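You operate a simulated robot arm through the tools that you are given. There is no shell and no other tool.

The job below is to be done with a simulated two-armed robot. You get a single attempt, and the scene is never put back.

Task
Put the letter block labelled "L" from the top of the grey table on the yellow pouch board and the letter block labelled "D" on the top of the small grey table. Count the small red ink tubs on the top of the grey table, then put as many of the paper balls from the top of the grey table on the plate of the corner guide. Take the small orange roll and put it on the top of the cream work bench. Shut the sign bench drawer. Take the white loop block on the front of the sign bench and put it away on the top of the mounting bench. Do these in any order. Set down upright: letter block.
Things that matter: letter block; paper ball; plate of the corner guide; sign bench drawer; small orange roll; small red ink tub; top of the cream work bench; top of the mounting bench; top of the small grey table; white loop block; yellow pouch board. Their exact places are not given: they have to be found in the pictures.

The check looks at the end state, three seconds after you hand in, the way a careful person would. Anything else that was tipped, shoved, dropped, spilled or broken makes it a failure.

Robot
Two 6-joint arms with fingered hands on one trunk, on a base that moves. Base frame: it is fixed to the floor where the robot stands at the start and does not move with it; the origin is under the middle of the robot, x ahead of it, y to its left, z up. Units: m, degrees, N and s.
The left shoulder is at the start at [0.089, 0.155, 1.012], the right one opposite. With the tool pointing down near the work surface each hand reaches from about 0.5 to 0.7 m from the robot's upright axis, wherever it stands, measured 20 degrees to its own side. Places, roughly: letter block [-2, 0.75, 1]; paper ball (4x4x3 cm) [-2.3, 0.8, 0.9]; plate of the corner guide [-3.3, 3.3, 0.9]; sign bench drawer [1.3, -3.9, 0.7]; small orange roll (4x4x19 cm) [2, -3.6, 0.9]; small red ink tub (5x5x5 cm) [-2.1, 0.8, 0.9]; top of the cream work bench [1.9, -0.9, 0.8]; top of the mounting bench [-2.9, 3, 0.9]; top of the small grey table [-5.3, -1.2, 0.8]; white loop block (5x3x2 cm) [1.2, -4, 0.9]; yellow pouch board [-2.5, 0.75, 1]. Payload 4 kg a hand.
The TCP of each hand is the grasp point between the finger pads, 0.026 m short of the fingertips. In the tool frame z runs along the fingers and y along their closing line. The gripper opens to 0.132 m; its body begins 0.073 m behind the TCP. The gripper is a hand of 3 fingers: y runs from the thumb to the fingers, the wrist lies at [0, 0, -0.224] in the tool frame.
Orientation is that of the tool frame in the base frame, as a unit quaternion [x, y, z, w]. With the fingers straight down and closing along the base's y, the tool's x points along the base's -x, its y along +y and its z along -z.

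Tools
- The arms move only by the tool drive_tool. It takes "left_commands", "right_commands" or both (then of equal length, played together; a hand with none holds still); each is a list of rows, each a list of 2 entries, a list of its own where there are three numbers: the shift along the base's x, y, z in m, then the turn, a rotation vector about the base's x, y, z in degrees. In form: [[[x, y, z], [ax, ay, az]], ...]. A call has 1 to 20 rows; each row is the pose to reach, as a shift and turn from the pose commanded when the call began. Rows are played at 5 a second. More than 0.05 m and 8.6 degrees between two rows, and nothing of the call is played. A pose out of reach is approached as far as the arm can. The call stops where the force on the tool passes 40 N (or 10 N more than at its start, if that is more) or the arm is blocked; 0.2 s more then pass. In this call time passes only in rows, and 0.2 s behind the last. It gives the time, the measured TCP pose, the force on the tool (base axes), the opening and the grip force at its end, in the units of the frame above (readings bear some noise), with the torque about the TCP (base axes, N m) and any sound that the robot's microphone picked up, and new pictures: "pictures" is both (left out), scene, wrist or none (wrist: the cameras of the hands that moved).
- Cameras (640 x 400 px; columns grow to the right, rows downward): "scene" is now at [0.1663, -0.0082, 1.3444]; the picture's right is [-0.10, -0.99, 0.00], its down [-0.43, 0.04, -0.90] and it looks along [0.90, -0.09, -0.43] (base axes); focal length 247 px, centre (320, 200). "left" rides on the left gripper at [-0.062, 0.003, -0.092] in its tool frame; the picture's right is [-0.05, -1.00, 0.00], its down [0.83, -0.04, -0.55] and it looks along [0.55, -0.03, 0.83] (tool axes); focal length 230 px, centre (320, 200). "right" rides on the right gripper at [0.062, 0.003, -0.092] in its tool frame; the picture's right is [-0.05, 1.00, 0.00], its down [-0.83, -0.04, -0.56] and it looks along [-0.55, -0.03, 0.83] (tool axes); focal length 230 px, centre (320, 200).
- move_column(by): slides the trunk up (or, below 0, down) by that many m; the arms and the scene camera ride with it, the base frame stays. It gives what a move gives, with no picture.
- roll_base(legs): drives the robot by 1 to 6 legs, each [ahead, turn to the left] in m and degrees, along the robot's own axes; the way and the turn of a leg run together, so that a leg with both is an arc; at most 1.5 m and 180 degrees a leg. The arms and the cameras ride along, it lands a little off, and it stops where it bumps. It gives what a move gives, and a new picture of the scene camera.
- move_fingers(finger1, finger2, thumb_bend, hand): sets how far each is bent, from 0 (flat) to 1 (curled in); at 0.3 the hand is open as for a grip, at 0.7 the pads meet at the TCP. One left out holds its place. A second passes; each finger stops where it meets its share of the squeeze, and holds until it gets a number again. It is the only way to open and close the hand. It gives what a move gives, with no picture; readings hold the bend of each and the force on the fingers (four entries, about 0 where the hand has none), thumb and palm.
- head_to(pan, tilt): turns the head with the scene camera to pan (to the left, within 86 degrees either way) and tilt (down, from -29 to 69), counted from straight ahead of the robot. It gives what a move gives, and a new picture of the scene camera.
- probe_pixels(camera, pixels): for up to 12 pixels [column, row] of the newest picture of that camera ("zoom" is the newest enlarged one), the place [x, y, z] in the base frame of the surface seen there, good to about 0.002 m. The clock stands still meanwhile.
- enlarge(camera, box): a new picture of the part [left, top, right, bottom] of that camera's present view, enlarged. The clock stands still meanwhile.
- sign_off(): hands the job in; it is judged then, once.

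Unless the task says otherwise, let go and move clear before handing in.

The tools are called by a JSON object that holds its "method" and its "body". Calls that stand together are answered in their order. drive_tool: Moves the arms, as the interface text tells. Its arguments: {"type":"object","properties":{"left_commands":{"type":"array","items":{"type":"array"}},"right_commands":{"type":"array","items":{"type":"array"}},"pictures":{"type":"string","enum":["both","scene","wrist","none"]}},"required":[]} The other tools are called the same way: move_column (by) moves the trunk up or down; move_fingers (finger1, finger2, thumb_bend, hand) moves the fingers one by one; roll_base (legs) drives the base; head_to (pan, tilt) turns the head that bears the scene camera; probe_pixels (camera, pixels) gives the place of the surface under pixels of a picture; enlarge (camera, box) takes an enlarged picture of a part of a camera's view; sign_off () hands the job in.

At the start:

```text
t: 0.0
left_tcp_pos: [0.5873, 0.2192, 1.1368]
left_ee_rot: [0.0, 1.0, -0.001, -0.001]
left_wrist_force: [0.7, 0.5, -0.6]
left_moment: [0.0, 0.02, -0.04]
left_width: 0.1321
left_gripper_force: 0.0
left_shape: jaw
left_bend: [0.3, 0.3, 0.3]
left_finger forces: [0.0, 0.0, 0.0, 0.0, 0.0, 0.1]
right_tcp_pos: [0.6012, -0.1905, 1.1665]
right_ee_rot: [-0.001, 1.0, 0.0, 0.0]
right_wrist_force: [0.8, 0.1, -0.2]
right_moment: [0.02, 0.02, 0.04]
right_width: 0.1319
right_gripper_force: 0.1
right_shape: jaw
right_bend: [0.3, 0.3, 0.3]
right_finger forces: [0.0, 0.0, 0.1, 0.0, 0.1, 0.0]
trunk travel left (down, up): [-0.547, 0.293]
robot x, y, heading: [-0.0013, 0.0029, 0.0]
head pan, tilt (commanded): [-5.9, 24.7]
```

scene: 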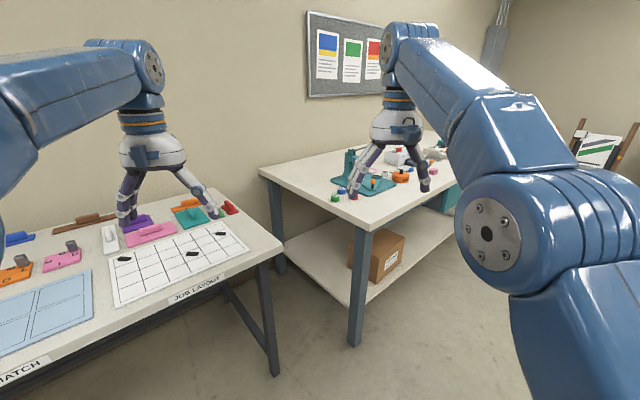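
right: 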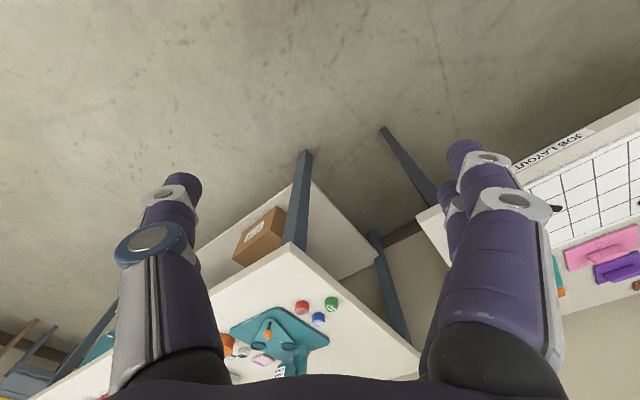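
left: 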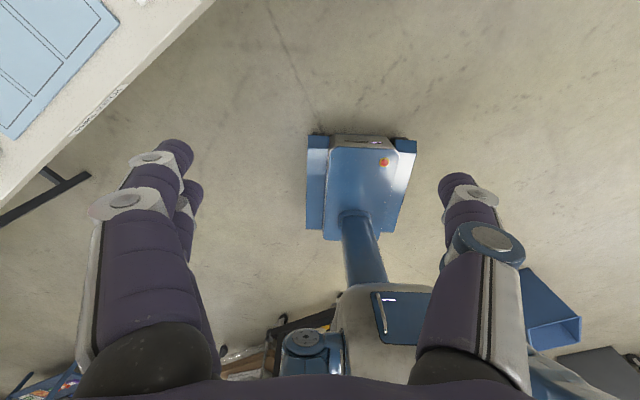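

The scene picture shows a job-layout table ahead-left and a cream bench at right (around pixel 390,180). I'll first look around with the head to map the room before driving.

{"method": "head_to", "body": {"pan": 80, "tilt": 20}}

{"method": "head_to", "body": {"pan": -80, "tilt": 20}}

```text
t: 1.6
left_tcp_pos: [0.5685, 0.2191, 1.1492]
left_ee_rot: [0.0, 1.0, 0.0, 0.008]
left_wrist_force: [-0.3, -0.6, -0.3]
left_moment: [0.01, 0.02, -0.02]
left_width: 0.1319
left_gripper_force: 0.0
left_shape: jaw
left_bend: [0.3, 0.3, 0.3]
left_finger forces: [0.0, 0.0, 0.0, 0.0, 0.1, 0.0]
right_tcp_pos: [0.5871, -0.1908, 1.1812]
right_ee_rot: [0.0, 1.0, 0.0, 0.008]
right_wrist_force: [0.7, -0.8, 0.8]
right_moment: [-0.01, 0.0, 0.01]
right_width: 0.132
right_gripper_force: 0.1
right_shape: jaw
right_bend: [0.3, 0.3, 0.3]
right_finger forces: [0.0, 0.0, 0.0, 0.1, 0.1, 0.0]
trunk travel left (down, up): [-0.547, 0.293]
robot x, y, heading: [0.0004, -0.0007, 0.2]
head pan, tilt (commanded): [80.0, 20.0]
```

scene: 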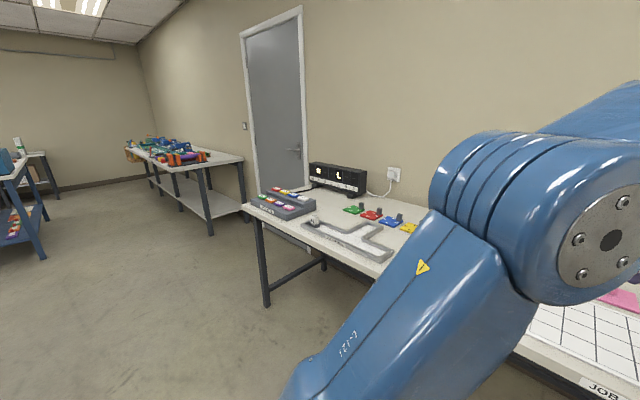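

```text
t: 4.1
left_tcp_pos: [0.5684, 0.2198, 1.1479]
left_ee_rot: [0.0, 1.0, 0.0, 0.008]
left_wrist_force: [0.1, 0.2, -0.8]
left_moment: [-0.01, 0.0, -0.01]
left_width: 0.1319
left_gripper_force: 0.0
left_shape: jaw
left_bend: [0.3, 0.3, 0.3]
left_finger forces: [0.0, 0.0, 0.0, 0.1, 0.1, 0.0]
right_tcp_pos: [0.5871, -0.1907, 1.1811]
right_ee_rot: [0.0, 1.0, 0.0, 0.008]
right_wrist_force: [0.1, -0.1, -0.1]
right_moment: [-0.01, -0.02, 0.01]
right_width: 0.1317
right_gripper_force: 0.2
right_shape: jaw
right_bend: [0.3, 0.3, 0.3]
right_finger forces: [0.1, 0.1, 0.0, 0.0, 0.0, 0.0]
trunk travel left (down, up): [-0.547, 0.293]
robot x, y, heading: [0.0021, 0.0032, 0.2]
head pan, tilt (commanded): [-80.0, 20.0]
```

scene: 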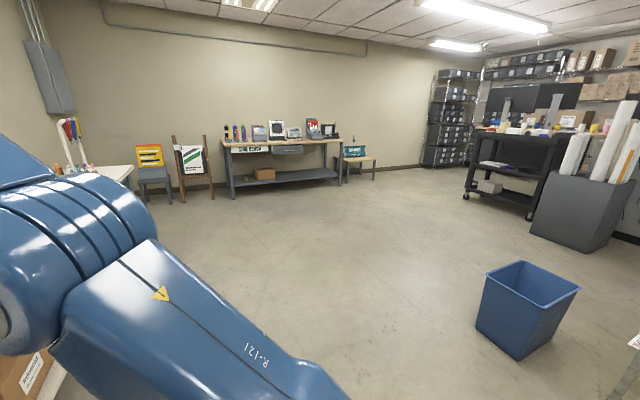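

The room picture at pan -80 shows the sign bench at about pixel (285,150) on the far wall. I'll turn the robot right in place to see the region behind.

{"method": "roll_base", "body": {"legs": [[0, -90]]}}

```text
t: 5.0
left_tcp_pos: [0.5307, 0.2028, 1.1711]
left_ee_rot: [0.014, 1.0, 0.0, 0.025]
left_wrist_force: [0.2, -0.6, -0.5]
left_moment: [0.01, -0.05, -0.01]
left_width: 0.1319
left_gripper_force: 0.1
left_shape: jaw
left_bend: [0.3, 0.3, 0.3]
left_finger forces: [0.0, 0.1, 0.0, 0.0, 0.1, 0.0]
right_tcp_pos: [0.54, -0.2085, 1.2063]
right_ee_rot: [0.016, 1.0, -0.001, 0.026]
right_wrist_force: [-0.4, 0.8, 0.7]
right_moment: [0.03, -0.04, 0.02]
right_width: 0.1318
right_gripper_force: 0.1
right_shape: jaw
right_bend: [0.3, 0.3, 0.3]
right_finger forces: [0.0, 0.0, 0.0, 0.0, 0.0, 0.0]
trunk travel left (down, up): [-0.547, 0.293]
robot x, y, heading: [-0.002, 0.0031, -1.7]
head pan, tilt (commanded): [-80.0, 20.0]
stopped in leg 1: the robot was blocked; the commanded pose is now the measured one
```

scene: 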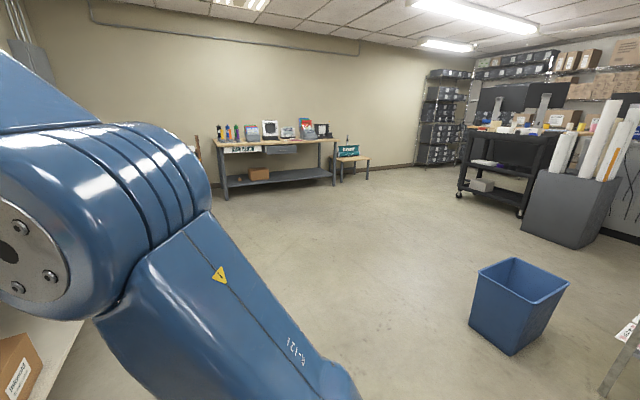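

The turn was blocked at once, and the tool readings suggest a slight backward pitch (about 3°). I'll look downward and around the robot to find what it bumps.

{"method": "head_to", "body": {"pan": 0, "tilt": 65}}

{"method": "head_to", "body": {"pan": 70, "tilt": 60}}

{"method": "head_to", "body": {"pan": -80, "tilt": 60}}

```text
t: 6.5
left_tcp_pos: [0.535, 0.2017, 1.1684]
left_ee_rot: [0.015, 1.0, -0.001, 0.025]
left_wrist_force: [0.3, -0.4, 0.5]
left_moment: [-0.02, -0.02, 0.02]
left_width: 0.132
left_gripper_force: 0.1
left_shape: jaw
left_bend: [0.3, 0.3, 0.3]
left_finger forces: [0.0, 0.0, 0.1, 0.1, 0.1, 0.1]
right_tcp_pos: [0.5426, -0.207, 1.2048]
right_ee_rot: [0.016, 1.0, -0.001, 0.026]
right_wrist_force: [0.8, 0.0, 0.3]
right_moment: [0.0, -0.01, -0.02]
right_width: 0.132
right_gripper_force: 0.0
right_shape: jaw
right_bend: [0.3, 0.3, 0.3]
right_finger forces: [0.0, 0.0, 0.0, 0.0, 0.1, 0.0]
trunk travel left (down, up): [-0.547, 0.293]
robot x, y, heading: [-0.0022, 0.0017, -1.3]
head pan, tilt (commanded): [0.0, 65.0]
```

scene: 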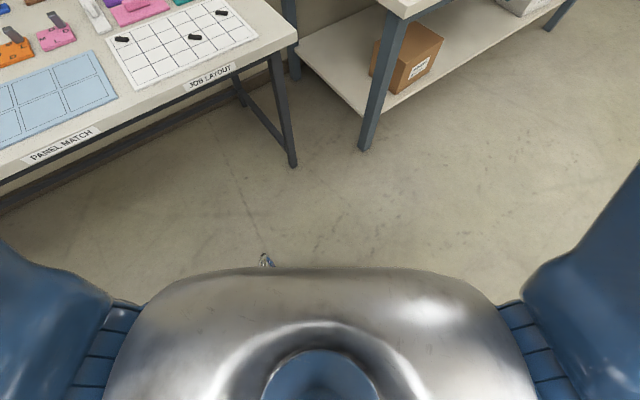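

```text
t: 8.0
left_tcp_pos: [0.5353, 0.2026, 1.168]
left_ee_rot: [0.014, 1.0, -0.002, 0.025]
left_wrist_force: [0.5, 0.0, -0.3]
left_moment: [0.01, -0.01, 0.04]
left_width: 0.1319
left_gripper_force: 0.0
left_shape: jaw
left_bend: [0.3, 0.3, 0.3]
left_finger forces: [0.0, 0.0, 0.0, 0.1, 0.1, 0.0]
right_tcp_pos: [0.542, -0.2077, 1.2073]
right_ee_rot: [0.015, 1.0, 0.0, 0.024]
right_wrist_force: [-0.9, -0.4, 0.6]
right_moment: [-0.03, -0.01, -0.03]
right_width: 0.132
right_gripper_force: 0.1
right_shape: jaw
right_bend: [0.3, 0.3, 0.3]
right_finger forces: [0.0, 0.0, 0.0, 0.0, 0.0, 0.1]
trunk travel left (down, up): [-0.547, 0.293]
robot x, y, heading: [0.0001, 0.0042, -1.4]
head pan, tilt (commanded): [70.0, 60.0]
```

scene: 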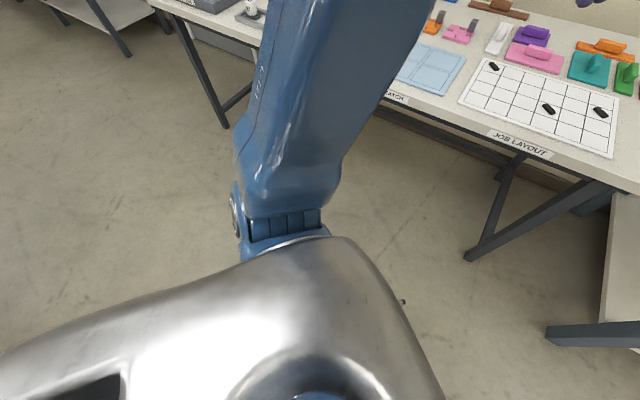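

```text
t: 10.3
left_tcp_pos: [0.5351, 0.2033, 1.1684]
left_ee_rot: [0.015, 1.0, -0.001, 0.025]
left_wrist_force: [0.9, 0.2, 0.3]
left_moment: [-0.01, 0.01, -0.04]
left_width: 0.1319
left_gripper_force: 0.0
left_shape: jaw
left_bend: [0.3, 0.3, 0.3]
left_finger forces: [0.1, 0.0, 0.0, 0.1, 0.1, 0.1]
right_tcp_pos: [0.5425, -0.2068, 1.2045]
right_ee_rot: [0.017, 1.0, -0.001, 0.026]
right_wrist_force: [0.5, 0.3, 0.6]
right_moment: [0.02, 0.01, 0.01]
right_width: 0.1322
right_gripper_force: 0.2
right_shape: jaw
right_bend: [0.3, 0.3, 0.3]
right_finger forces: [0.1, 0.0, 0.0, 0.0, 0.1, 0.0]
trunk travel left (down, up): [-0.547, 0.293]
robot x, y, heading: [0.0004, -0.0014, -1.3]
head pan, tilt (commanded): [-80.0, 60.0]
```

scene: 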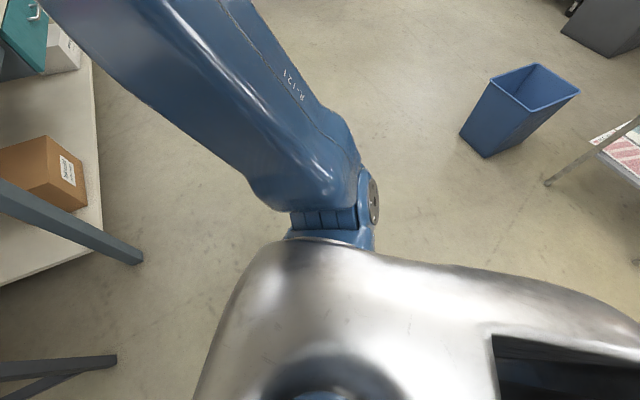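

Nothing obvious touches the front or sides in these pictures; I'll inspect through the left wrist camera, which sees the robot's own base and what lies behind it.

{"method": "enlarge", "body": {"camera": "left", "box": [200, 100, 640, 400]}}

{"method": "enlarge", "body": {"camera": "right", "box": [0, 0, 640, 400]}}

{"method": "head_to", "body": {"pan": -86, "tilt": 35}}

{"method": "head_to", "body": {"pan": 86, "tilt": 35}}

```text
1.33 times, centred on (420, 250) of left
```

zoom: 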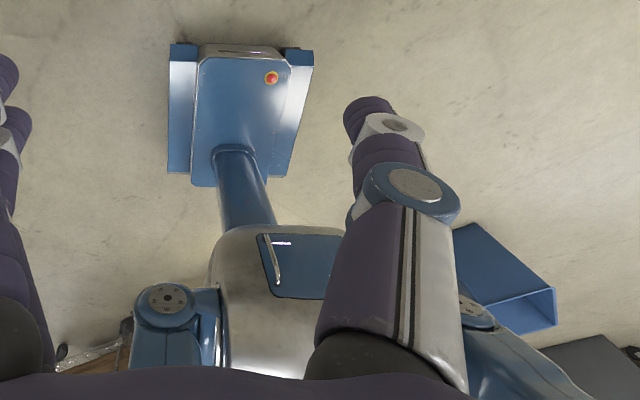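

```text
1.00 times, centred on (320, 200) of right (not enlarged: the box is as wide or as high as the picture)
```

zoom: 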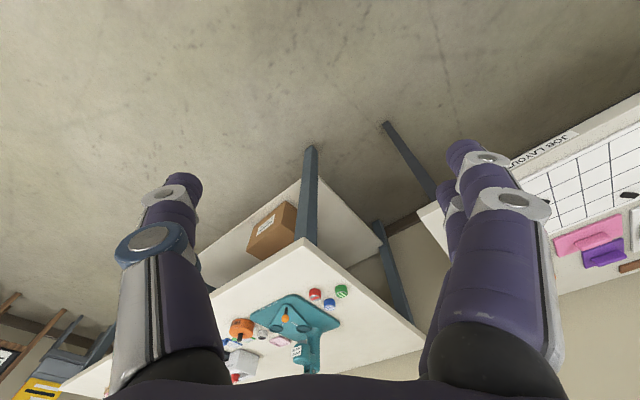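

```text
t: 11.2
left_tcp_pos: [0.5355, 0.2031, 1.1692]
left_ee_rot: [0.014, 1.0, -0.002, 0.025]
left_wrist_force: [0.1, 0.6, 0.8]
left_moment: [0.0, -0.03, 0.04]
left_width: 0.1317
left_gripper_force: 0.0
left_shape: jaw
left_bend: [0.3, 0.3, 0.3]
left_finger forces: [0.0, 0.0, 0.0, 0.1, 0.0, 0.1]
right_tcp_pos: [0.5425, -0.2084, 1.2051]
right_ee_rot: [0.016, 1.0, 0.0, 0.026]
right_wrist_force: [-0.7, -0.1, -0.2]
right_moment: [-0.02, -0.02, 0.02]
right_width: 0.132
right_gripper_force: 0.1
right_shape: jaw
right_bend: [0.3, 0.3, 0.3]
right_finger forces: [0.0, 0.0, 0.0, 0.0, 0.0, 0.1]
trunk travel left (down, up): [-0.547, 0.293]
robot x, y, heading: [-0.005, -0.0037, -1.4]
head pan, tilt (commanded): [-85.9, 35.0]
```

scene: 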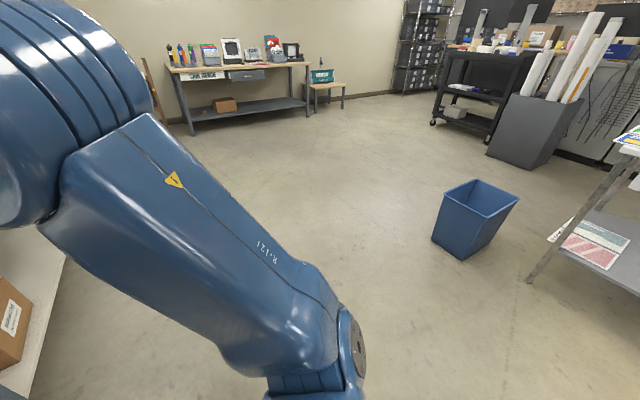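

```text
t: 13.8
left_tcp_pos: [0.5343, 0.2034, 1.1695]
left_ee_rot: [0.015, 1.0, -0.001, 0.026]
left_wrist_force: [1.1, 0.8, -0.8]
left_moment: [0.03, 0.0, 0.0]
left_width: 0.1317
left_gripper_force: 0.2
left_shape: jaw
left_bend: [0.3, 0.3, 0.3]
left_finger forces: [0.2, 0.1, 0.1, 0.0, 0.0, 0.0]
right_tcp_pos: [0.5421, -0.2068, 1.2058]
right_ee_rot: [0.015, 1.0, -0.001, 0.026]
right_wrist_force: [-0.6, -0.3, 0.0]
right_moment: [-0.01, -0.04, 0.0]
right_width: 0.1317
right_gripper_force: 0.1
right_shape: jaw
right_bend: [0.3, 0.3, 0.3]
right_finger forces: [0.1, 0.0, 0.0, 0.1, 0.0, 0.0]
trunk travel left (down, up): [-0.547, 0.293]
robot x, y, heading: [-0.0024, 0.0017, -1.6]
head pan, tilt (commanded): [85.9, 35.0]
```

scene: 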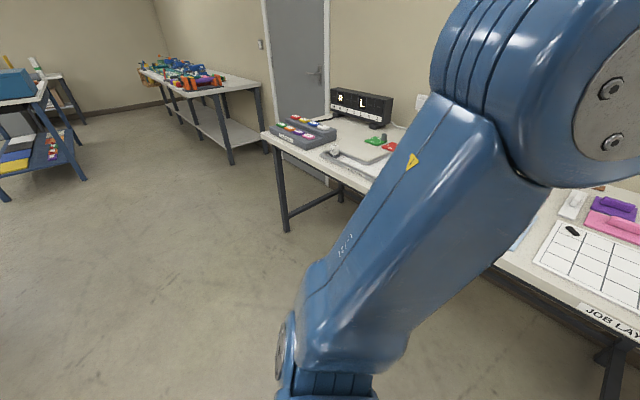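

The floor around the visible base is clear, so something behind the trunk may be touching. I'll test a small move forward to see whether it frees the robot.

{"method": "roll_base", "body": {"legs": [[0.08, 0]]}}

```text
t: 14.9
left_tcp_pos: [0.6097, 0.1988, 1.1722]
left_ee_rot: [0.016, 0.999, -0.001, 0.028]
left_wrist_force: [0.0, 0.0, -0.5]
left_moment: [0.0, -0.05, 0.0]
left_width: 0.1318
left_gripper_force: 0.1
left_shape: jaw
left_bend: [0.3, 0.3, 0.3]
left_finger forces: [0.1, 0.0, 0.0, 0.0, 0.0, 0.1]
right_tcp_pos: [0.6146, -0.2108, 1.208]
right_ee_rot: [0.017, 0.999, 0.0, 0.029]
right_wrist_force: [-0.1, 0.8, 0.4]
right_moment: [0.0, -0.01, 0.0]
right_width: 0.1319
right_gripper_force: 0.1
right_shape: jaw
right_bend: [0.3, 0.3, 0.3]
right_finger forces: [0.1, 0.1, 0.1, 0.0, 0.1, 0.0]
trunk travel left (down, up): [-0.547, 0.293]
robot x, y, heading: [0.0804, -0.0028, -1.7]
head pan, tilt (commanded): [85.9, 35.0]
```

scene: 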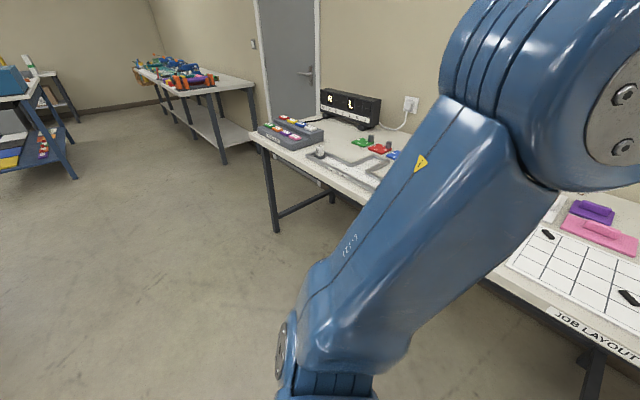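

The robot moved 0.08 m without trouble. Now I'll test a small right turn.

{"method": "roll_base", "body": {"legs": [[0, -20]]}}

```text
t: 16.4
left_tcp_pos: [0.6369, 0.0081, 1.1767]
left_ee_rot: [0.19, 0.981, -0.006, 0.032]
left_wrist_force: [-0.4, -0.5, -0.5]
left_moment: [0.01, 0.02, -0.01]
left_width: 0.1318
left_gripper_force: 0.0
left_shape: jaw
left_bend: [0.3, 0.3, 0.3]
left_finger forces: [0.1, 0.0, 0.0, 0.0, 0.1, 0.0]
right_tcp_pos: [0.5032, -0.3786, 1.2136]
right_ee_rot: [0.19, 0.981, -0.006, 0.032]
right_wrist_force: [0.7, -0.1, 0.2]
right_moment: [0.01, -0.07, -0.02]
right_width: 0.1318
right_gripper_force: 0.0
right_shape: jaw
right_bend: [0.3, 0.3, 0.3]
right_finger forces: [0.0, 0.1, 0.1, 0.0, 0.1, 0.0]
trunk travel left (down, up): [-0.547, 0.293]
robot x, y, heading: [0.0817, 0.0029, -21.3]
head pan, tilt (commanded): [85.9, 35.0]
```

scene: 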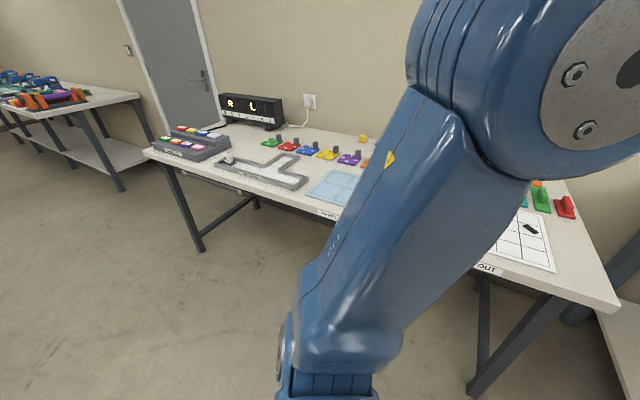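

Turning works now, though the tools still read a growing pitch. I'll probe floor and table-top pixels to check whether the geometry is consistent.

{"method": "probe_pixels", "body": {"camera": "scene", "pixels": [[150, 300], [50, 200], [240, 250], [330, 165], [480, 250], [100, 95], [540, 230], [5, 140]]}}

{"method": "enlarge", "body": {"camera": "left", "box": [0, 0, 640, 400]}}

```text
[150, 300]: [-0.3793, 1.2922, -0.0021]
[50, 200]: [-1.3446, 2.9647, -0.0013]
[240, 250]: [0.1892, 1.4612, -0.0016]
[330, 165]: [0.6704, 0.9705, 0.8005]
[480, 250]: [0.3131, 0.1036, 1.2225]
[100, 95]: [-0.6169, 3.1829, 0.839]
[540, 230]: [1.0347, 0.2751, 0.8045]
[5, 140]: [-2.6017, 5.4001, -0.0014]
```

```text
1.00 times, centred on (320, 200) of left (not enlarged: the box is as wide or as high as the picture)
```

zoom: 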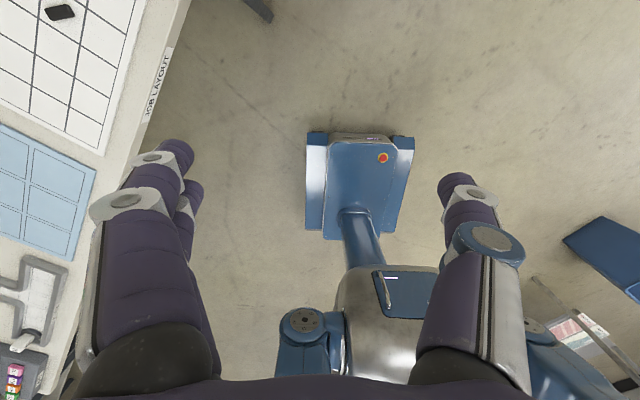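

Probes are consistent (floor at z≈0, near table at z≈0.80). I'll continue turning right toward the sign bench side in small legs and look.

{"method": "head_to", "body": {"pan": -60, "tilt": 25}}

{"method": "roll_base", "body": {"legs": [[0, -35], [0, -33]]}}

```text
t: 18.7
left_tcp_pos: [0.6197, 0.0162, 1.1835]
left_ee_rot: [0.189, 0.981, -0.008, 0.037]
left_wrist_force: [-0.3, 0.4, -0.1]
left_moment: [-0.03, 0.0, -0.01]
left_width: 0.132
left_gripper_force: 0.0
left_shape: jaw
left_bend: [0.3, 0.3, 0.3]
left_finger forces: [0.0, 0.1, 0.1, 0.0, 0.1, 0.0]
right_tcp_pos: [0.484, -0.3707, 1.225]
right_ee_rot: [0.19, 0.981, -0.008, 0.04]
right_wrist_force: [-0.6, 0.2, 0.1]
right_moment: [-0.03, 0.01, 0.01]
right_width: 0.1319
right_gripper_force: 0.0
right_shape: jaw
right_bend: [0.3, 0.3, 0.3]
right_finger forces: [0.0, 0.0, 0.0, 0.0, 0.1, 0.0]
trunk travel left (down, up): [-0.547, 0.293]
robot x, y, heading: [0.0823, -0.0024, -21.7]
head pan, tilt (commanded): [-60.0, 25.0]
```

scene: 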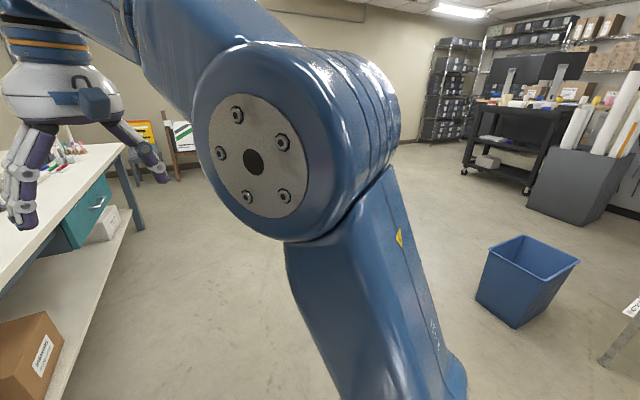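

```text
t: 22.6
left_tcp_pos: [0.2966, -0.4932, 1.1842]
left_ee_rot: [0.707, 0.706, -0.027, 0.026]
left_wrist_force: [-0.5, -0.5, 0.0]
left_moment: [0.0, 0.0, -0.01]
left_width: 0.1319
left_gripper_force: 0.1
left_shape: jaw
left_bend: [0.3, 0.3, 0.3]
left_finger forces: [0.0, 0.0, 0.1, 0.1, 0.0, 0.0]
right_tcp_pos: [-0.1126, -0.5122, 1.2235]
right_ee_rot: [0.707, 0.706, -0.03, 0.029]
right_wrist_force: [0.0, 0.5, 0.0]
right_moment: [0.0, -0.03, -0.01]
right_width: 0.132
right_gripper_force: 0.1
right_shape: jaw
right_bend: [0.3, 0.3, 0.3]
right_finger forces: [0.0, 0.0, 0.1, 0.0, 0.0, 0.1]
trunk travel left (down, up): [-0.547, 0.293]
robot x, y, heading: [0.0898, 0.0015, -89.6]
head pan, tilt (commanded): [-60.0, 25.0]
```

scene: 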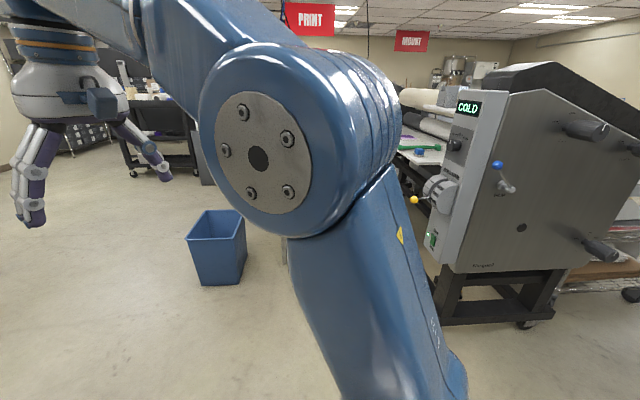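

A laminator stands behind my start pose (pixels 450-640). I'll probe it and then turn to look along other directions.

{"method": "probe_pixels", "body": {"camera": "scene", "pixels": [[460, 150], [520, 270], [600, 200], [215, 230], [205, 280], [440, 320], [520, 325], [415, 200], [610, 280], [420, 145], [160, 140]]}}

{"method": "head_to", "body": {"pan": 0, "tilt": 20}}

{"method": "head_to", "body": {"pan": -86, "tilt": 20}}

```text
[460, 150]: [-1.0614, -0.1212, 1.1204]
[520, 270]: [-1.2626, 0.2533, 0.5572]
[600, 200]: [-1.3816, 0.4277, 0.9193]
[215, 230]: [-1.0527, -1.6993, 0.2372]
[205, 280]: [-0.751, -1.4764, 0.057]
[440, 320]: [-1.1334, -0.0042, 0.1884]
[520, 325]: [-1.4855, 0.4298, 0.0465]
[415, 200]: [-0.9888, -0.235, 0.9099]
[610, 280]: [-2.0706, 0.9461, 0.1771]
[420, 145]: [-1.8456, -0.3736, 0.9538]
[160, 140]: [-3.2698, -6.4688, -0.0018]
```

```text
t: 23.9
left_tcp_pos: [0.2962, -0.4842, 1.1641]
left_ee_rot: [0.707, 0.707, -0.009, 0.007]
left_wrist_force: [-0.4, -0.3, -0.2]
left_moment: [0.0, 0.03, 0.01]
left_width: 0.1319
left_gripper_force: 0.0
left_shape: jaw
left_bend: [0.3, 0.3, 0.3]
left_finger forces: [0.1, 0.0, 0.0, 0.0, 0.0, 0.0]
right_tcp_pos: [-0.1139, -0.4897, 1.2342]
right_ee_rot: [0.707, 0.706, -0.036, 0.035]
right_wrist_force: [0.2, -0.4, -0.1]
right_moment: [-0.03, -0.03, 0.01]
right_width: 0.1319
right_gripper_force: 0.0
right_shape: jaw
right_bend: [0.3, 0.3, 0.3]
right_finger forces: [0.0, 0.0, 0.1, 0.0, 0.0, 0.0]
trunk travel left (down, up): [-0.547, 0.293]
robot x, y, heading: [0.0841, 0.0005, -89.8]
head pan, tilt (commanded): [0.0, 20.0]
```

scene: 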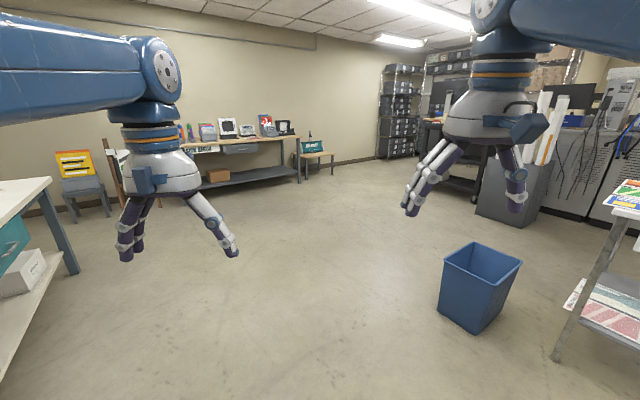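

```text
t: 25.5
left_tcp_pos: [0.2972, -0.4848, 1.1643]
left_ee_rot: [0.707, 0.707, -0.009, 0.007]
left_wrist_force: [0.1, 0.0, -0.5]
left_moment: [-0.03, 0.0, 0.03]
left_width: 0.1319
left_gripper_force: 0.1
left_shape: jaw
left_bend: [0.3, 0.3, 0.3]
left_finger forces: [0.0, 0.0, 0.1, 0.1, 0.1, 0.1]
right_tcp_pos: [-0.1134, -0.491, 1.2344]
right_ee_rot: [0.707, 0.705, -0.035, 0.035]
right_wrist_force: [0.1, 0.2, -0.4]
right_moment: [-0.04, -0.03, -0.01]
right_width: 0.1318
right_gripper_force: 0.0
right_shape: jaw
right_bend: [0.3, 0.3, 0.3]
right_finger forces: [0.1, 0.1, 0.0, 0.1, 0.1, 0.0]
trunk travel left (down, up): [-0.547, 0.293]
robot x, y, heading: [0.0874, -0.0025, -89.7]
head pan, tilt (commanded): [-85.9, 20.0]
```

scene: 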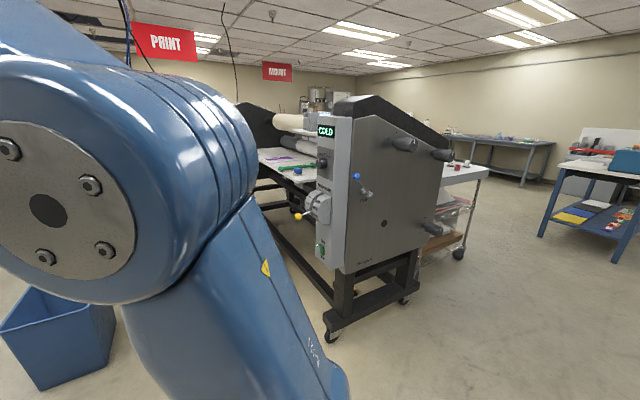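

The laminator occupies roughly x from -1 to -2.6; the grey table with red tubs is beyond it at pixel (465,170). I'll probe more distances and turn on to face the rear half of the room.

{"method": "probe_pixels", "body": {"camera": "scene", "pixels": [[466, 168], [485, 172], [600, 168], [625, 160], [515, 140], [455, 135], [548, 225], [640, 255], [460, 255], [405, 300], [330, 340], [610, 230]]}}

{"method": "roll_base", "body": {"legs": [[0, -45], [0, -45]]}}

{"method": "head_to", "body": {"pan": 0, "tilt": 15}}

```text
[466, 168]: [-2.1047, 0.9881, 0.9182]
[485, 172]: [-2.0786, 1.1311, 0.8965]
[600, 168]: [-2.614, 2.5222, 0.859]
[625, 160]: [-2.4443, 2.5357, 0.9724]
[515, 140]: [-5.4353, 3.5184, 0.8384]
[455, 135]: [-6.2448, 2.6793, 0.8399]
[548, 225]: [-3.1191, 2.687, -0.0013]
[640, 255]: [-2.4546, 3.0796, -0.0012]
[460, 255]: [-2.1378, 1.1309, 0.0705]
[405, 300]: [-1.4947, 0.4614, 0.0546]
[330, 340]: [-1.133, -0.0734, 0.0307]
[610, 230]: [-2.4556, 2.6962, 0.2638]
```

```text
t: 30.3
left_tcp_pos: [-0.3953, -0.2145, 1.1815]
left_ee_rot: [1.0, 0.008, -0.022, -0.001]
left_wrist_force: [0.9, 0.1, -0.4]
left_moment: [0.02, 0.02, 0.02]
left_width: 0.1318
left_gripper_force: 0.0
left_shape: jaw
left_bend: [0.3, 0.3, 0.3]
left_finger forces: [0.0, 0.0, 0.0, 0.1, 0.0, 0.0]
right_tcp_pos: [-0.4065, 0.1952, 1.2337]
right_ee_rot: [0.999, 0.007, -0.05, 0.0]
right_wrist_force: [0.5, 0.6, -0.4]
right_moment: [-0.01, -0.03, 0.03]
right_width: 0.1319
right_gripper_force: 0.0
right_shape: jaw
right_bend: [0.3, 0.3, 0.3]
right_finger forces: [0.0, 0.0, 0.0, 0.1, 0.0, 0.0]
trunk travel left (down, up): [-0.547, 0.293]
robot x, y, heading: [0.0941, -0.0086, -178.9]
head pan, tilt (commanded): [-85.9, 20.0]
```

scene: 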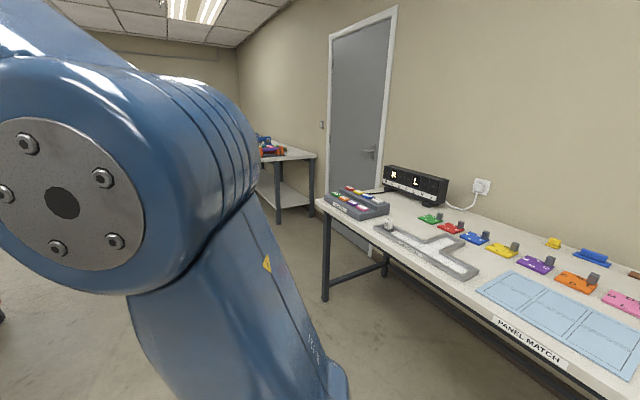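

```text
t: 31.9
left_tcp_pos: [-0.3869, -0.2141, 1.1621]
left_ee_rot: [1.0, 0.008, 0.006, 0.0]
left_wrist_force: [-0.3, -0.2, -0.2]
left_moment: [0.0, 0.01, 0.03]
left_width: 0.1321
left_gripper_force: 0.0
left_shape: jaw
left_bend: [0.3, 0.3, 0.3]
left_finger forces: [0.0, 0.0, 0.0, 0.0, 0.1, 0.0]
right_tcp_pos: [-0.395, 0.1941, 1.2266]
right_ee_rot: [0.999, 0.007, -0.038, 0.001]
right_wrist_force: [0.1, -1.0, 0.2]
right_moment: [-0.01, -0.01, -0.01]
right_width: 0.1319
right_gripper_force: 0.1
right_shape: jaw
right_bend: [0.3, 0.3, 0.3]
right_finger forces: [0.0, 0.1, 0.0, 0.0, 0.1, 0.0]
trunk travel left (down, up): [-0.547, 0.293]
robot x, y, heading: [0.0887, -0.0127, -178.9]
head pan, tilt (commanded): [0.0, 15.0]
```

scene: 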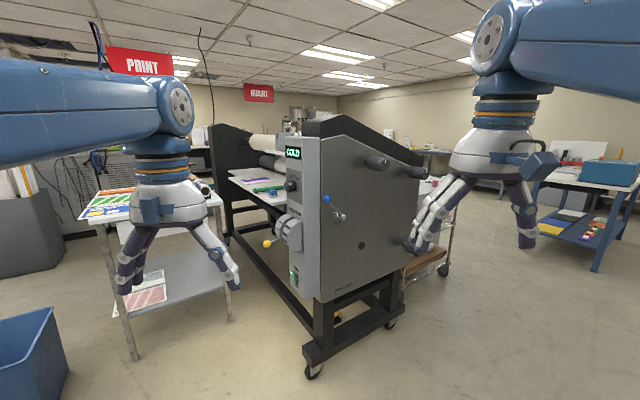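

The rear view shows the laminator (pixels 290-420) with the grey table beyond, and the mounting bench at right. I'll do the sign bench first, so turn left to face it.

{"method": "roll_base", "body": {"legs": [[0, 55], [0, 55]]}}

```text
t: 37.5
left_tcp_pos: [0.4415, -0.3936, 1.1801]
left_ee_rot: [0.574, 0.819, -0.003, 0.004]
left_wrist_force: [-0.7, 0.0, -0.8]
left_moment: [-0.02, -0.01, -0.02]
left_width: 0.1322
left_gripper_force: 0.0
left_shape: jaw
left_bend: [0.3, 0.3, 0.3]
left_finger forces: [0.0, 0.1, 0.0, 0.0, 0.0, 0.1]
right_tcp_pos: [0.0574, -0.5314, 1.2303]
right_ee_rot: [0.574, 0.818, -0.023, 0.034]
right_wrist_force: [0.0, -1.0, -0.1]
right_moment: [-0.03, 0.03, -0.02]
right_width: 0.1319
right_gripper_force: 0.0
right_shape: jaw
right_bend: [0.3, 0.3, 0.3]
right_finger forces: [0.0, 0.0, 0.0, 0.1, 0.0, 0.0]
trunk travel left (down, up): [-0.547, 0.293]
robot x, y, heading: [0.0792, -0.0092, -70.1]
head pan, tilt (commanded): [0.0, 15.0]
```

scene: 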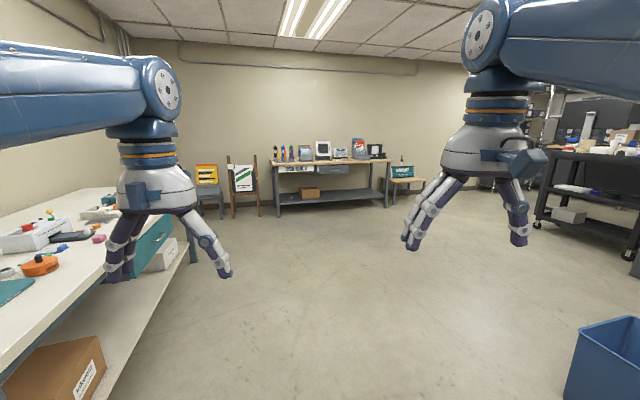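

The sign bench is at pixels (270-390,160) and the cream bench at left. I'll probe both edges for a safe path.

{"method": "probe_pixels", "body": {"camera": "scene", "pixels": [[276, 171], [386, 161], [290, 216], [388, 206], [155, 265], [60, 340], [190, 262], [110, 395], [20, 370], [215, 217], [420, 195]]}}

{"method": "enlarge", "body": {"camera": "scene", "box": [180, 110, 440, 225]}}

{"method": "enlarge", "body": {"camera": "scene", "box": [0, 170, 240, 400]}}

```text
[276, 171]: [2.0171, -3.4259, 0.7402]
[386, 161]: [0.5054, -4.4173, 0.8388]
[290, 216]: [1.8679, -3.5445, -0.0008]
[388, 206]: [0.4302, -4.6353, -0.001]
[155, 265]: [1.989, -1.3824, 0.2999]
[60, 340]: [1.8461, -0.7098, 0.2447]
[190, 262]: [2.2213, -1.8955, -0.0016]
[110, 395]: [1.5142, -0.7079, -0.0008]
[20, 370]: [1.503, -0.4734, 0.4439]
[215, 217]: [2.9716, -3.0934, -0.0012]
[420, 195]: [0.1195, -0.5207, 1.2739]
```

```text
2.46 times, centred on (310, 168) of scene
```

zoom: 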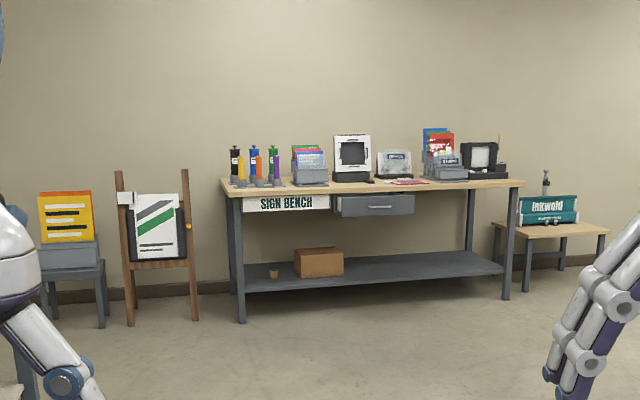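

```text
1.74 times, centred on (120, 285) of scene
```

zoom: 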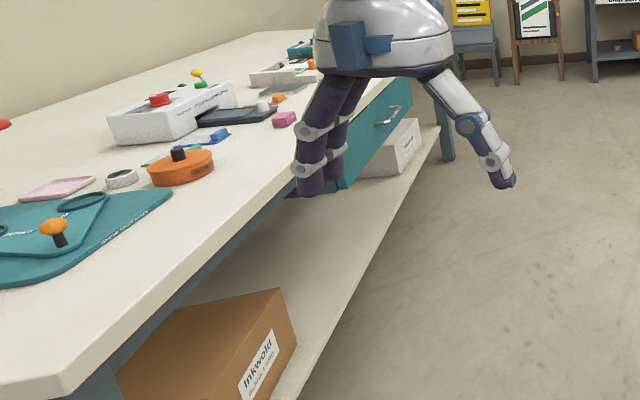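

The sign bench front runs from (2.02,-3.43) to (0.5,-4.42), so I'll face it at heading -57°. I'll drive to about 1.1 m in front of it.

{"method": "roll_base", "body": {"legs": [[0, -9], [1.5, 0], [1.5, 0], [0, 22]]}}

```text
t: 54.0
left_tcp_pos: [1.0946, -3.2716, 1.1788]
left_ee_rot: [0.479, 0.878, 0.006, -0.01]
left_wrist_force: [-0.2, 0.5, -0.6]
left_moment: [-0.01, 0.0, -0.02]
left_width: 0.1321
left_gripper_force: 0.1
left_shape: jaw
left_bend: [0.3, 0.3, 0.3]
left_finger forces: [0.1, 0.0, 0.0, 0.0, 0.1, 0.0]
right_tcp_pos: [0.75, -3.4921, 1.23]
right_ee_rot: [0.481, 0.876, -0.012, 0.021]
right_wrist_force: [-0.7, -0.9, 0.2]
right_moment: [0.02, 0.01, 0.05]
right_width: 0.1317
right_gripper_force: 0.1
right_shape: jaw
right_bend: [0.3, 0.3, 0.3]
right_finger forces: [0.0, 0.1, 0.0, 0.0, 0.1, 0.1]
trunk travel left (down, up): [-0.547, 0.293]
robot x, y, heading: [0.661, -2.9874, -57.5]
head pan, tilt (commanded): [0.0, 15.0]
```

scene: 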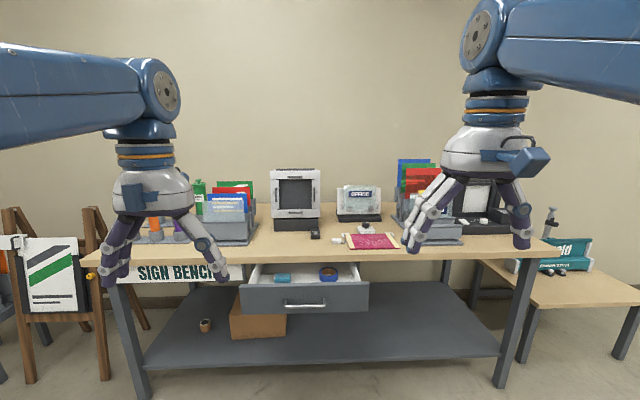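

The open drawer is at pixel (305,292), and small white things sit near (338,241). I'll enlarge the bench top.

{"method": "enlarge", "body": {"camera": "scene", "box": [220, 160, 470, 320]}}

{"method": "enlarge", "body": {"camera": "scene", "box": [80, 170, 260, 290]}}

```text
2.50 times, centred on (345, 240) of scene
```

zoom: 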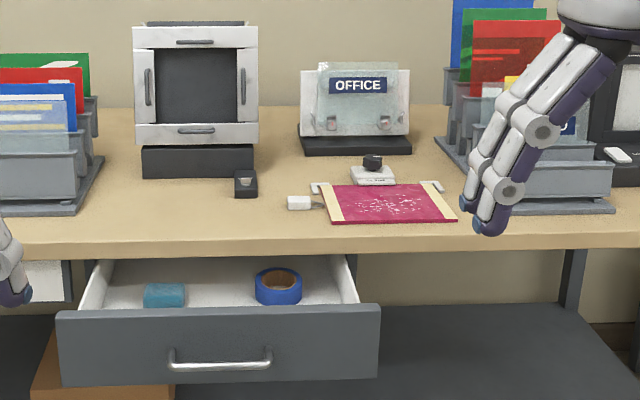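

```text
3.33 times, centred on (170, 230) of scene
```

zoom: 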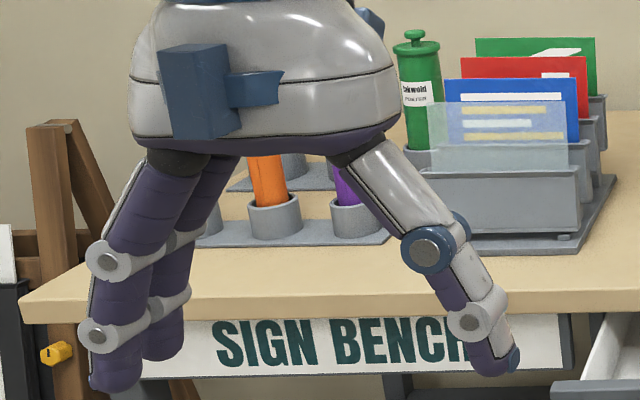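

The white block with a grey loop seems to be at zoom (300,202). I'll probe it, the drawer, and the orange roll.

{"method": "probe_pixels", "body": {"camera": "scene", "pixels": [[337, 241], [345, 241], [305, 304], [305, 285], [250, 285], [365, 283], [150, 225], [155, 233], [317, 237], [365, 230], [305, 262], [320, 250]]}}

{"method": "enlarge", "body": {"camera": "scene", "box": [320, 215, 410, 260]}}

```text
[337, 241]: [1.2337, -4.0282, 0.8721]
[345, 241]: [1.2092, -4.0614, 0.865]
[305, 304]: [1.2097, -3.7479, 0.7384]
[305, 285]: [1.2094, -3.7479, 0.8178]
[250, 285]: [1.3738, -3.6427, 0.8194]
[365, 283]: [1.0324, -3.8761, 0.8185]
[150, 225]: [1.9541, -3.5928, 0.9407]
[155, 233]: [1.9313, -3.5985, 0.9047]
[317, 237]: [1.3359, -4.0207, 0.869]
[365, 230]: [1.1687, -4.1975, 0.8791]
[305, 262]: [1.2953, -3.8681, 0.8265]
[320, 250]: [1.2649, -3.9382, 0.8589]
```

```text
7.11 times, centred on (365, 238) of scene
```

zoom: 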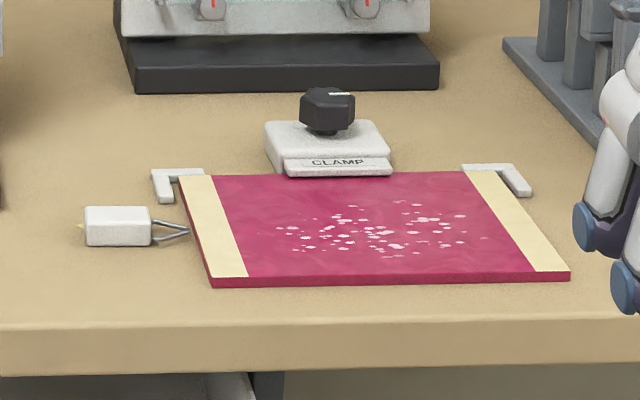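

The white loop block lies at (1.234,-4.028,0.872) near the bench front; the drawer front is at depth about 0.17 m out of the bench edge; the orange roll stands in a cup at (1.94,-3.60). I'll first half-close the left hand and tilt it forward/down to serve as a pusher for the drawer.

{"method": "move_fingers", "body": {"hand": "left", "finger1": 0.62, "finger2": 0.62, "thumb_bend": 0.62}}

{"method": "drive_tool", "body": {"left_commands": [[[0.0055, -0.0134, -0.0432], [-5.62, -3.58, 0]], [[0.011, -0.0267, -0.0864], [-11.24, -7.16, 0]], [[0.0164, -0.0401, -0.1297], [-16.87, -10.73, 0]], [[0.0219, -0.0535, -0.1729], [-22.49, -14.31, 0]], [[0.0274, -0.0668, -0.2161], [-28.11, -17.89, 0]], [[0.0329, -0.0802, -0.2593], [-33.73, -21.47, 0]], [[0.0383, -0.0936, -0.3026], [-39.36, -25.04, 0]], [[0.0438, -0.1069, -0.3458], [-44.98, -28.62, 0]], [[0.0493, -0.1203, -0.389], [-50.6, -32.2, 0]]]}}

```text
t: 55.2
left_tcp_pos: [1.0866, -3.2563, 1.1397]
left_ee_rot: [0.479, 0.875, 0.034, -0.063]
left_wrist_force: [0.3, -1.1, -0.1]
left_moment: [-0.01, 0.01, 0.02]
left_width: 0.0291
left_gripper_force: 0.1
left_shape: fingers
left_bend: [0.62, 0.62, 0.62]
left_finger forces: [0.0, 0.0, 0.1, 0.0, 0.1, 0.1]
right_tcp_pos: [0.7441, -3.4824, 1.1904]
right_ee_rot: [0.481, 0.876, 0.016, -0.031]
right_wrist_force: [0.1, -0.9, -0.2]
right_moment: [-0.01, 0.0, -0.03]
right_width: 0.132
right_gripper_force: 0.1
right_shape: jaw
right_bend: [0.3, 0.3, 0.3]
right_finger forces: [0.0, 0.0, 0.0, 0.1, 0.0, 0.0]
trunk travel left (down, up): [-0.547, 0.293]
robot x, y, heading: [0.663, -2.9915, -57.4]
head pan, tilt (commanded): [0.0, 15.0]
stopped (left hand): the arm was blocked; the commanded pose is now the measured one
```

```text
t: 57.2
left_tcp_pos: [1.1059, -3.3656, 0.8731]
left_ee_rot: [0.414, 0.8, -0.247, 0.357]
left_wrist_force: [0.4, 0.3, -0.3]
left_moment: [0.0, 0.03, -0.02]
left_width: 0.0288
left_gripper_force: 0.1
left_shape: fingers
left_bend: [0.62, 0.62, 0.62]
left_finger forces: [0.1, 0.0, 0.0, 0.0, 0.1, 0.1]
left hand out of reach, approached as far as the arm can: row 1, 2, 3, 4, 5, 6, 7, 8, 9
right_tcp_pos: [0.7441, -3.4782, 1.192]
right_ee_rot: [0.481, 0.876, 0.015, -0.029]
right_wrist_force: [0.1, 0.5, 0.3]
right_moment: [0.03, 0.04, -0.02]
right_width: 0.1318
right_gripper_force: 0.0
right_shape: jaw
right_bend: [0.3, 0.3, 0.3]
right_finger forces: [0.0, 0.0, 0.1, 0.0, 0.0, 0.0]
trunk travel left (down, up): [-0.547, 0.293]
robot x, y, heading: [0.6647, -2.9862, -57.4]
head pan, tilt (commanded): [0.0, 15.0]
```

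scene: 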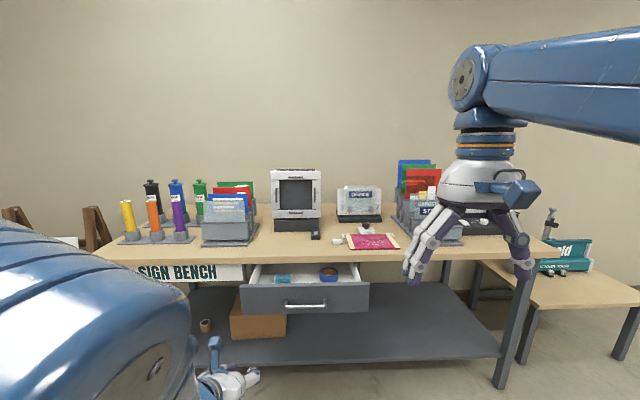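
left: 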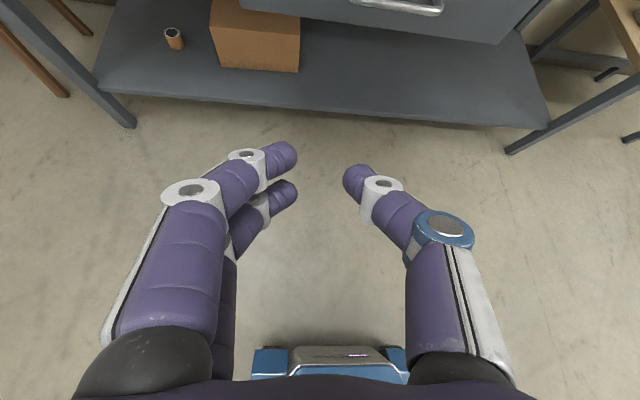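

The left hand now points ~52° forward at z=0.873, which suits pushing. I'll lower the trunk 0.08 m and probe the drawer front and handle before driving up.

{"method": "move_column", "body": {"by": -0.08}}

{"method": "probe_pixels", "body": {"camera": "scene", "pixels": [[286, 303], [325, 303], [260, 295], [305, 312], [260, 312], [260, 287], [215, 275], [400, 262], [300, 256]]}}

```text
t: 58.4
left_tcp_pos: [1.1065, -3.3693, 0.7979]
left_ee_rot: [0.414, 0.798, -0.246, 0.362]
left_wrist_force: [0.1, 0.6, 0.2]
left_moment: [0.03, -0.03, 0.0]
left_width: 0.0286
left_gripper_force: 0.0
left_shape: fingers
left_bend: [0.62, 0.62, 0.62]
left_finger forces: [0.0, 0.1, 0.0, 0.0, 0.1, 0.1]
right_tcp_pos: [0.7442, -3.4799, 1.1129]
right_ee_rot: [0.482, 0.876, 0.014, -0.027]
right_wrist_force: [0.0, 0.4, -0.4]
right_moment: [0.01, -0.01, -0.01]
right_width: 0.132
right_gripper_force: 0.0
right_shape: jaw
right_bend: [0.3, 0.3, 0.3]
right_finger forces: [0.1, 0.0, 0.1, 0.0, 0.0, 0.0]
trunk travel left (down, up): [-0.467, 0.373]
robot x, y, heading: [0.662, -2.985, -57.3]
head pan, tilt (commanded): [0.0, 15.0]
```

```text
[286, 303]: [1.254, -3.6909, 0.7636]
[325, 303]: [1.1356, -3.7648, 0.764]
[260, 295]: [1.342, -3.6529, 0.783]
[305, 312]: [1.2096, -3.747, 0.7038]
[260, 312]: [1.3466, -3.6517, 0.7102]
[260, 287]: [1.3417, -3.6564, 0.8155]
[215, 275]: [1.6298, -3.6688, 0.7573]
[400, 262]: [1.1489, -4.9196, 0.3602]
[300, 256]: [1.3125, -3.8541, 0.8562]
```

The handle spans lateral 0.78–0.92 and the left hand is aligned just left of it at height 0.78. I'll drive forward 0.30 m, stopping just short of the drawer front.

{"method": "roll_base", "body": {"legs": [[0.3, 0]]}}

```text
t: 60.5
left_tcp_pos: [1.2702, -3.6264, 0.7959]
left_ee_rot: [0.414, 0.799, -0.245, 0.36]
left_wrist_force: [0.3, -0.1, -0.4]
left_moment: [-0.04, 0.04, -0.01]
left_width: 0.0287
left_gripper_force: 0.1
left_shape: fingers
left_bend: [0.62, 0.62, 0.62]
left_finger forces: [0.0, 0.0, 0.0, 0.0, 0.0, 0.1]
right_tcp_pos: [0.9091, -3.7396, 1.1123]
right_ee_rot: [0.482, 0.876, 0.016, -0.028]
right_wrist_force: [-0.3, -0.7, 0.4]
right_moment: [0.0, -0.02, 0.0]
right_width: 0.1319
right_gripper_force: 0.0
right_shape: jaw
right_bend: [0.3, 0.3, 0.3]
right_finger forces: [0.0, 0.0, 0.0, 0.0, 0.0, 0.0]
trunk travel left (down, up): [-0.467, 0.373]
robot x, y, heading: [0.8288, -3.2452, -57.6]
head pan, tilt (commanded): [0.0, 15.0]
```

scene: 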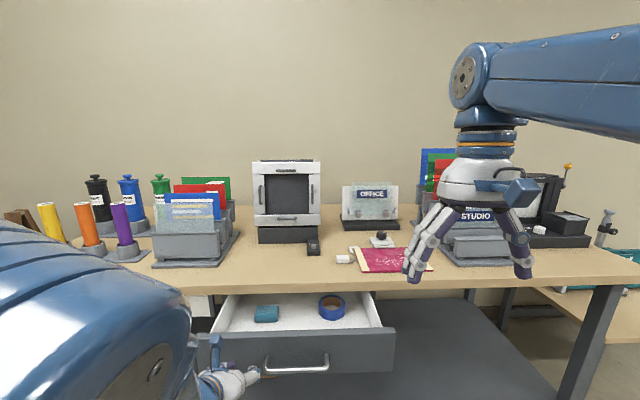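

The hand is about 0.05 m from the drawer face, clear of the handle. I'll push straight along the drawer's axis in 0.02 m steps.

{"method": "drive_tool", "body": {"left_commands": [[[0.011, -0.0167, 0], [0, 0, 0]], [[0.0219, -0.0334, 0], [0, 0, 0]], [[0.0329, -0.0502, 0], [0, 0, 0]], [[0.0438, -0.0669, 0], [0, 0, 0]], [[0.0548, -0.0836, 0], [0, 0, 0]], [[0.0658, -0.1003, 0], [0, 0, 0]], [[0.0767, -0.117, 0], [0, 0, 0]]]}}

```text
t: 62.1
left_tcp_pos: [1.3405, -3.732, 0.8074]
left_ee_rot: [0.415, 0.795, -0.252, 0.363]
left_wrist_force: [-0.3, 0.0, 1.0]
left_moment: [0.02, -0.02, -0.01]
left_width: 0.0283
left_gripper_force: 0.1
left_shape: fingers
left_bend: [0.62, 0.62, 0.62]
left_finger forces: [0.1, 0.0, 0.0, 0.1, 0.0, 0.0]
left hand out of reach, approached as far as the arm can: row 2, 3, 4, 5, 6
right_tcp_pos: [0.905, -3.7321, 1.0959]
right_ee_rot: [0.48, 0.875, 0.027, -0.051]
right_wrist_force: [-0.1, -0.8, 0.3]
right_moment: [0.03, 0.01, 0.02]
right_width: 0.1319
right_gripper_force: 0.1
right_shape: jaw
right_bend: [0.3, 0.3, 0.3]
right_finger forces: [0.0, 0.0, 0.1, 0.0, 0.0, 0.1]
trunk travel left (down, up): [-0.467, 0.373]
robot x, y, heading: [0.8244, -3.2447, -57.5]
head pan, tilt (commanded): [0.0, 15.0]
```

scene: 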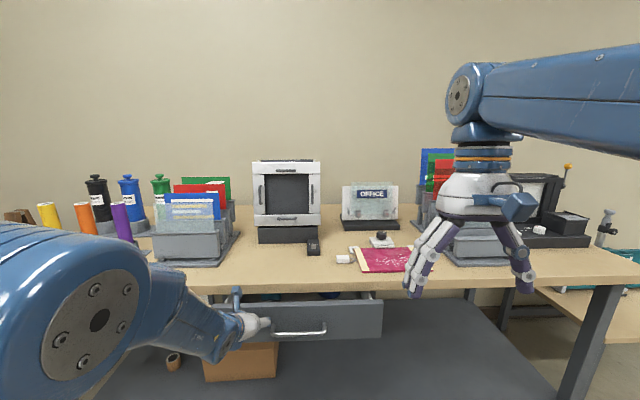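
left: 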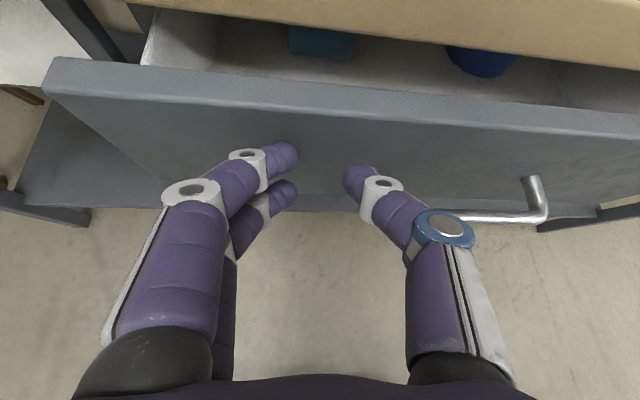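

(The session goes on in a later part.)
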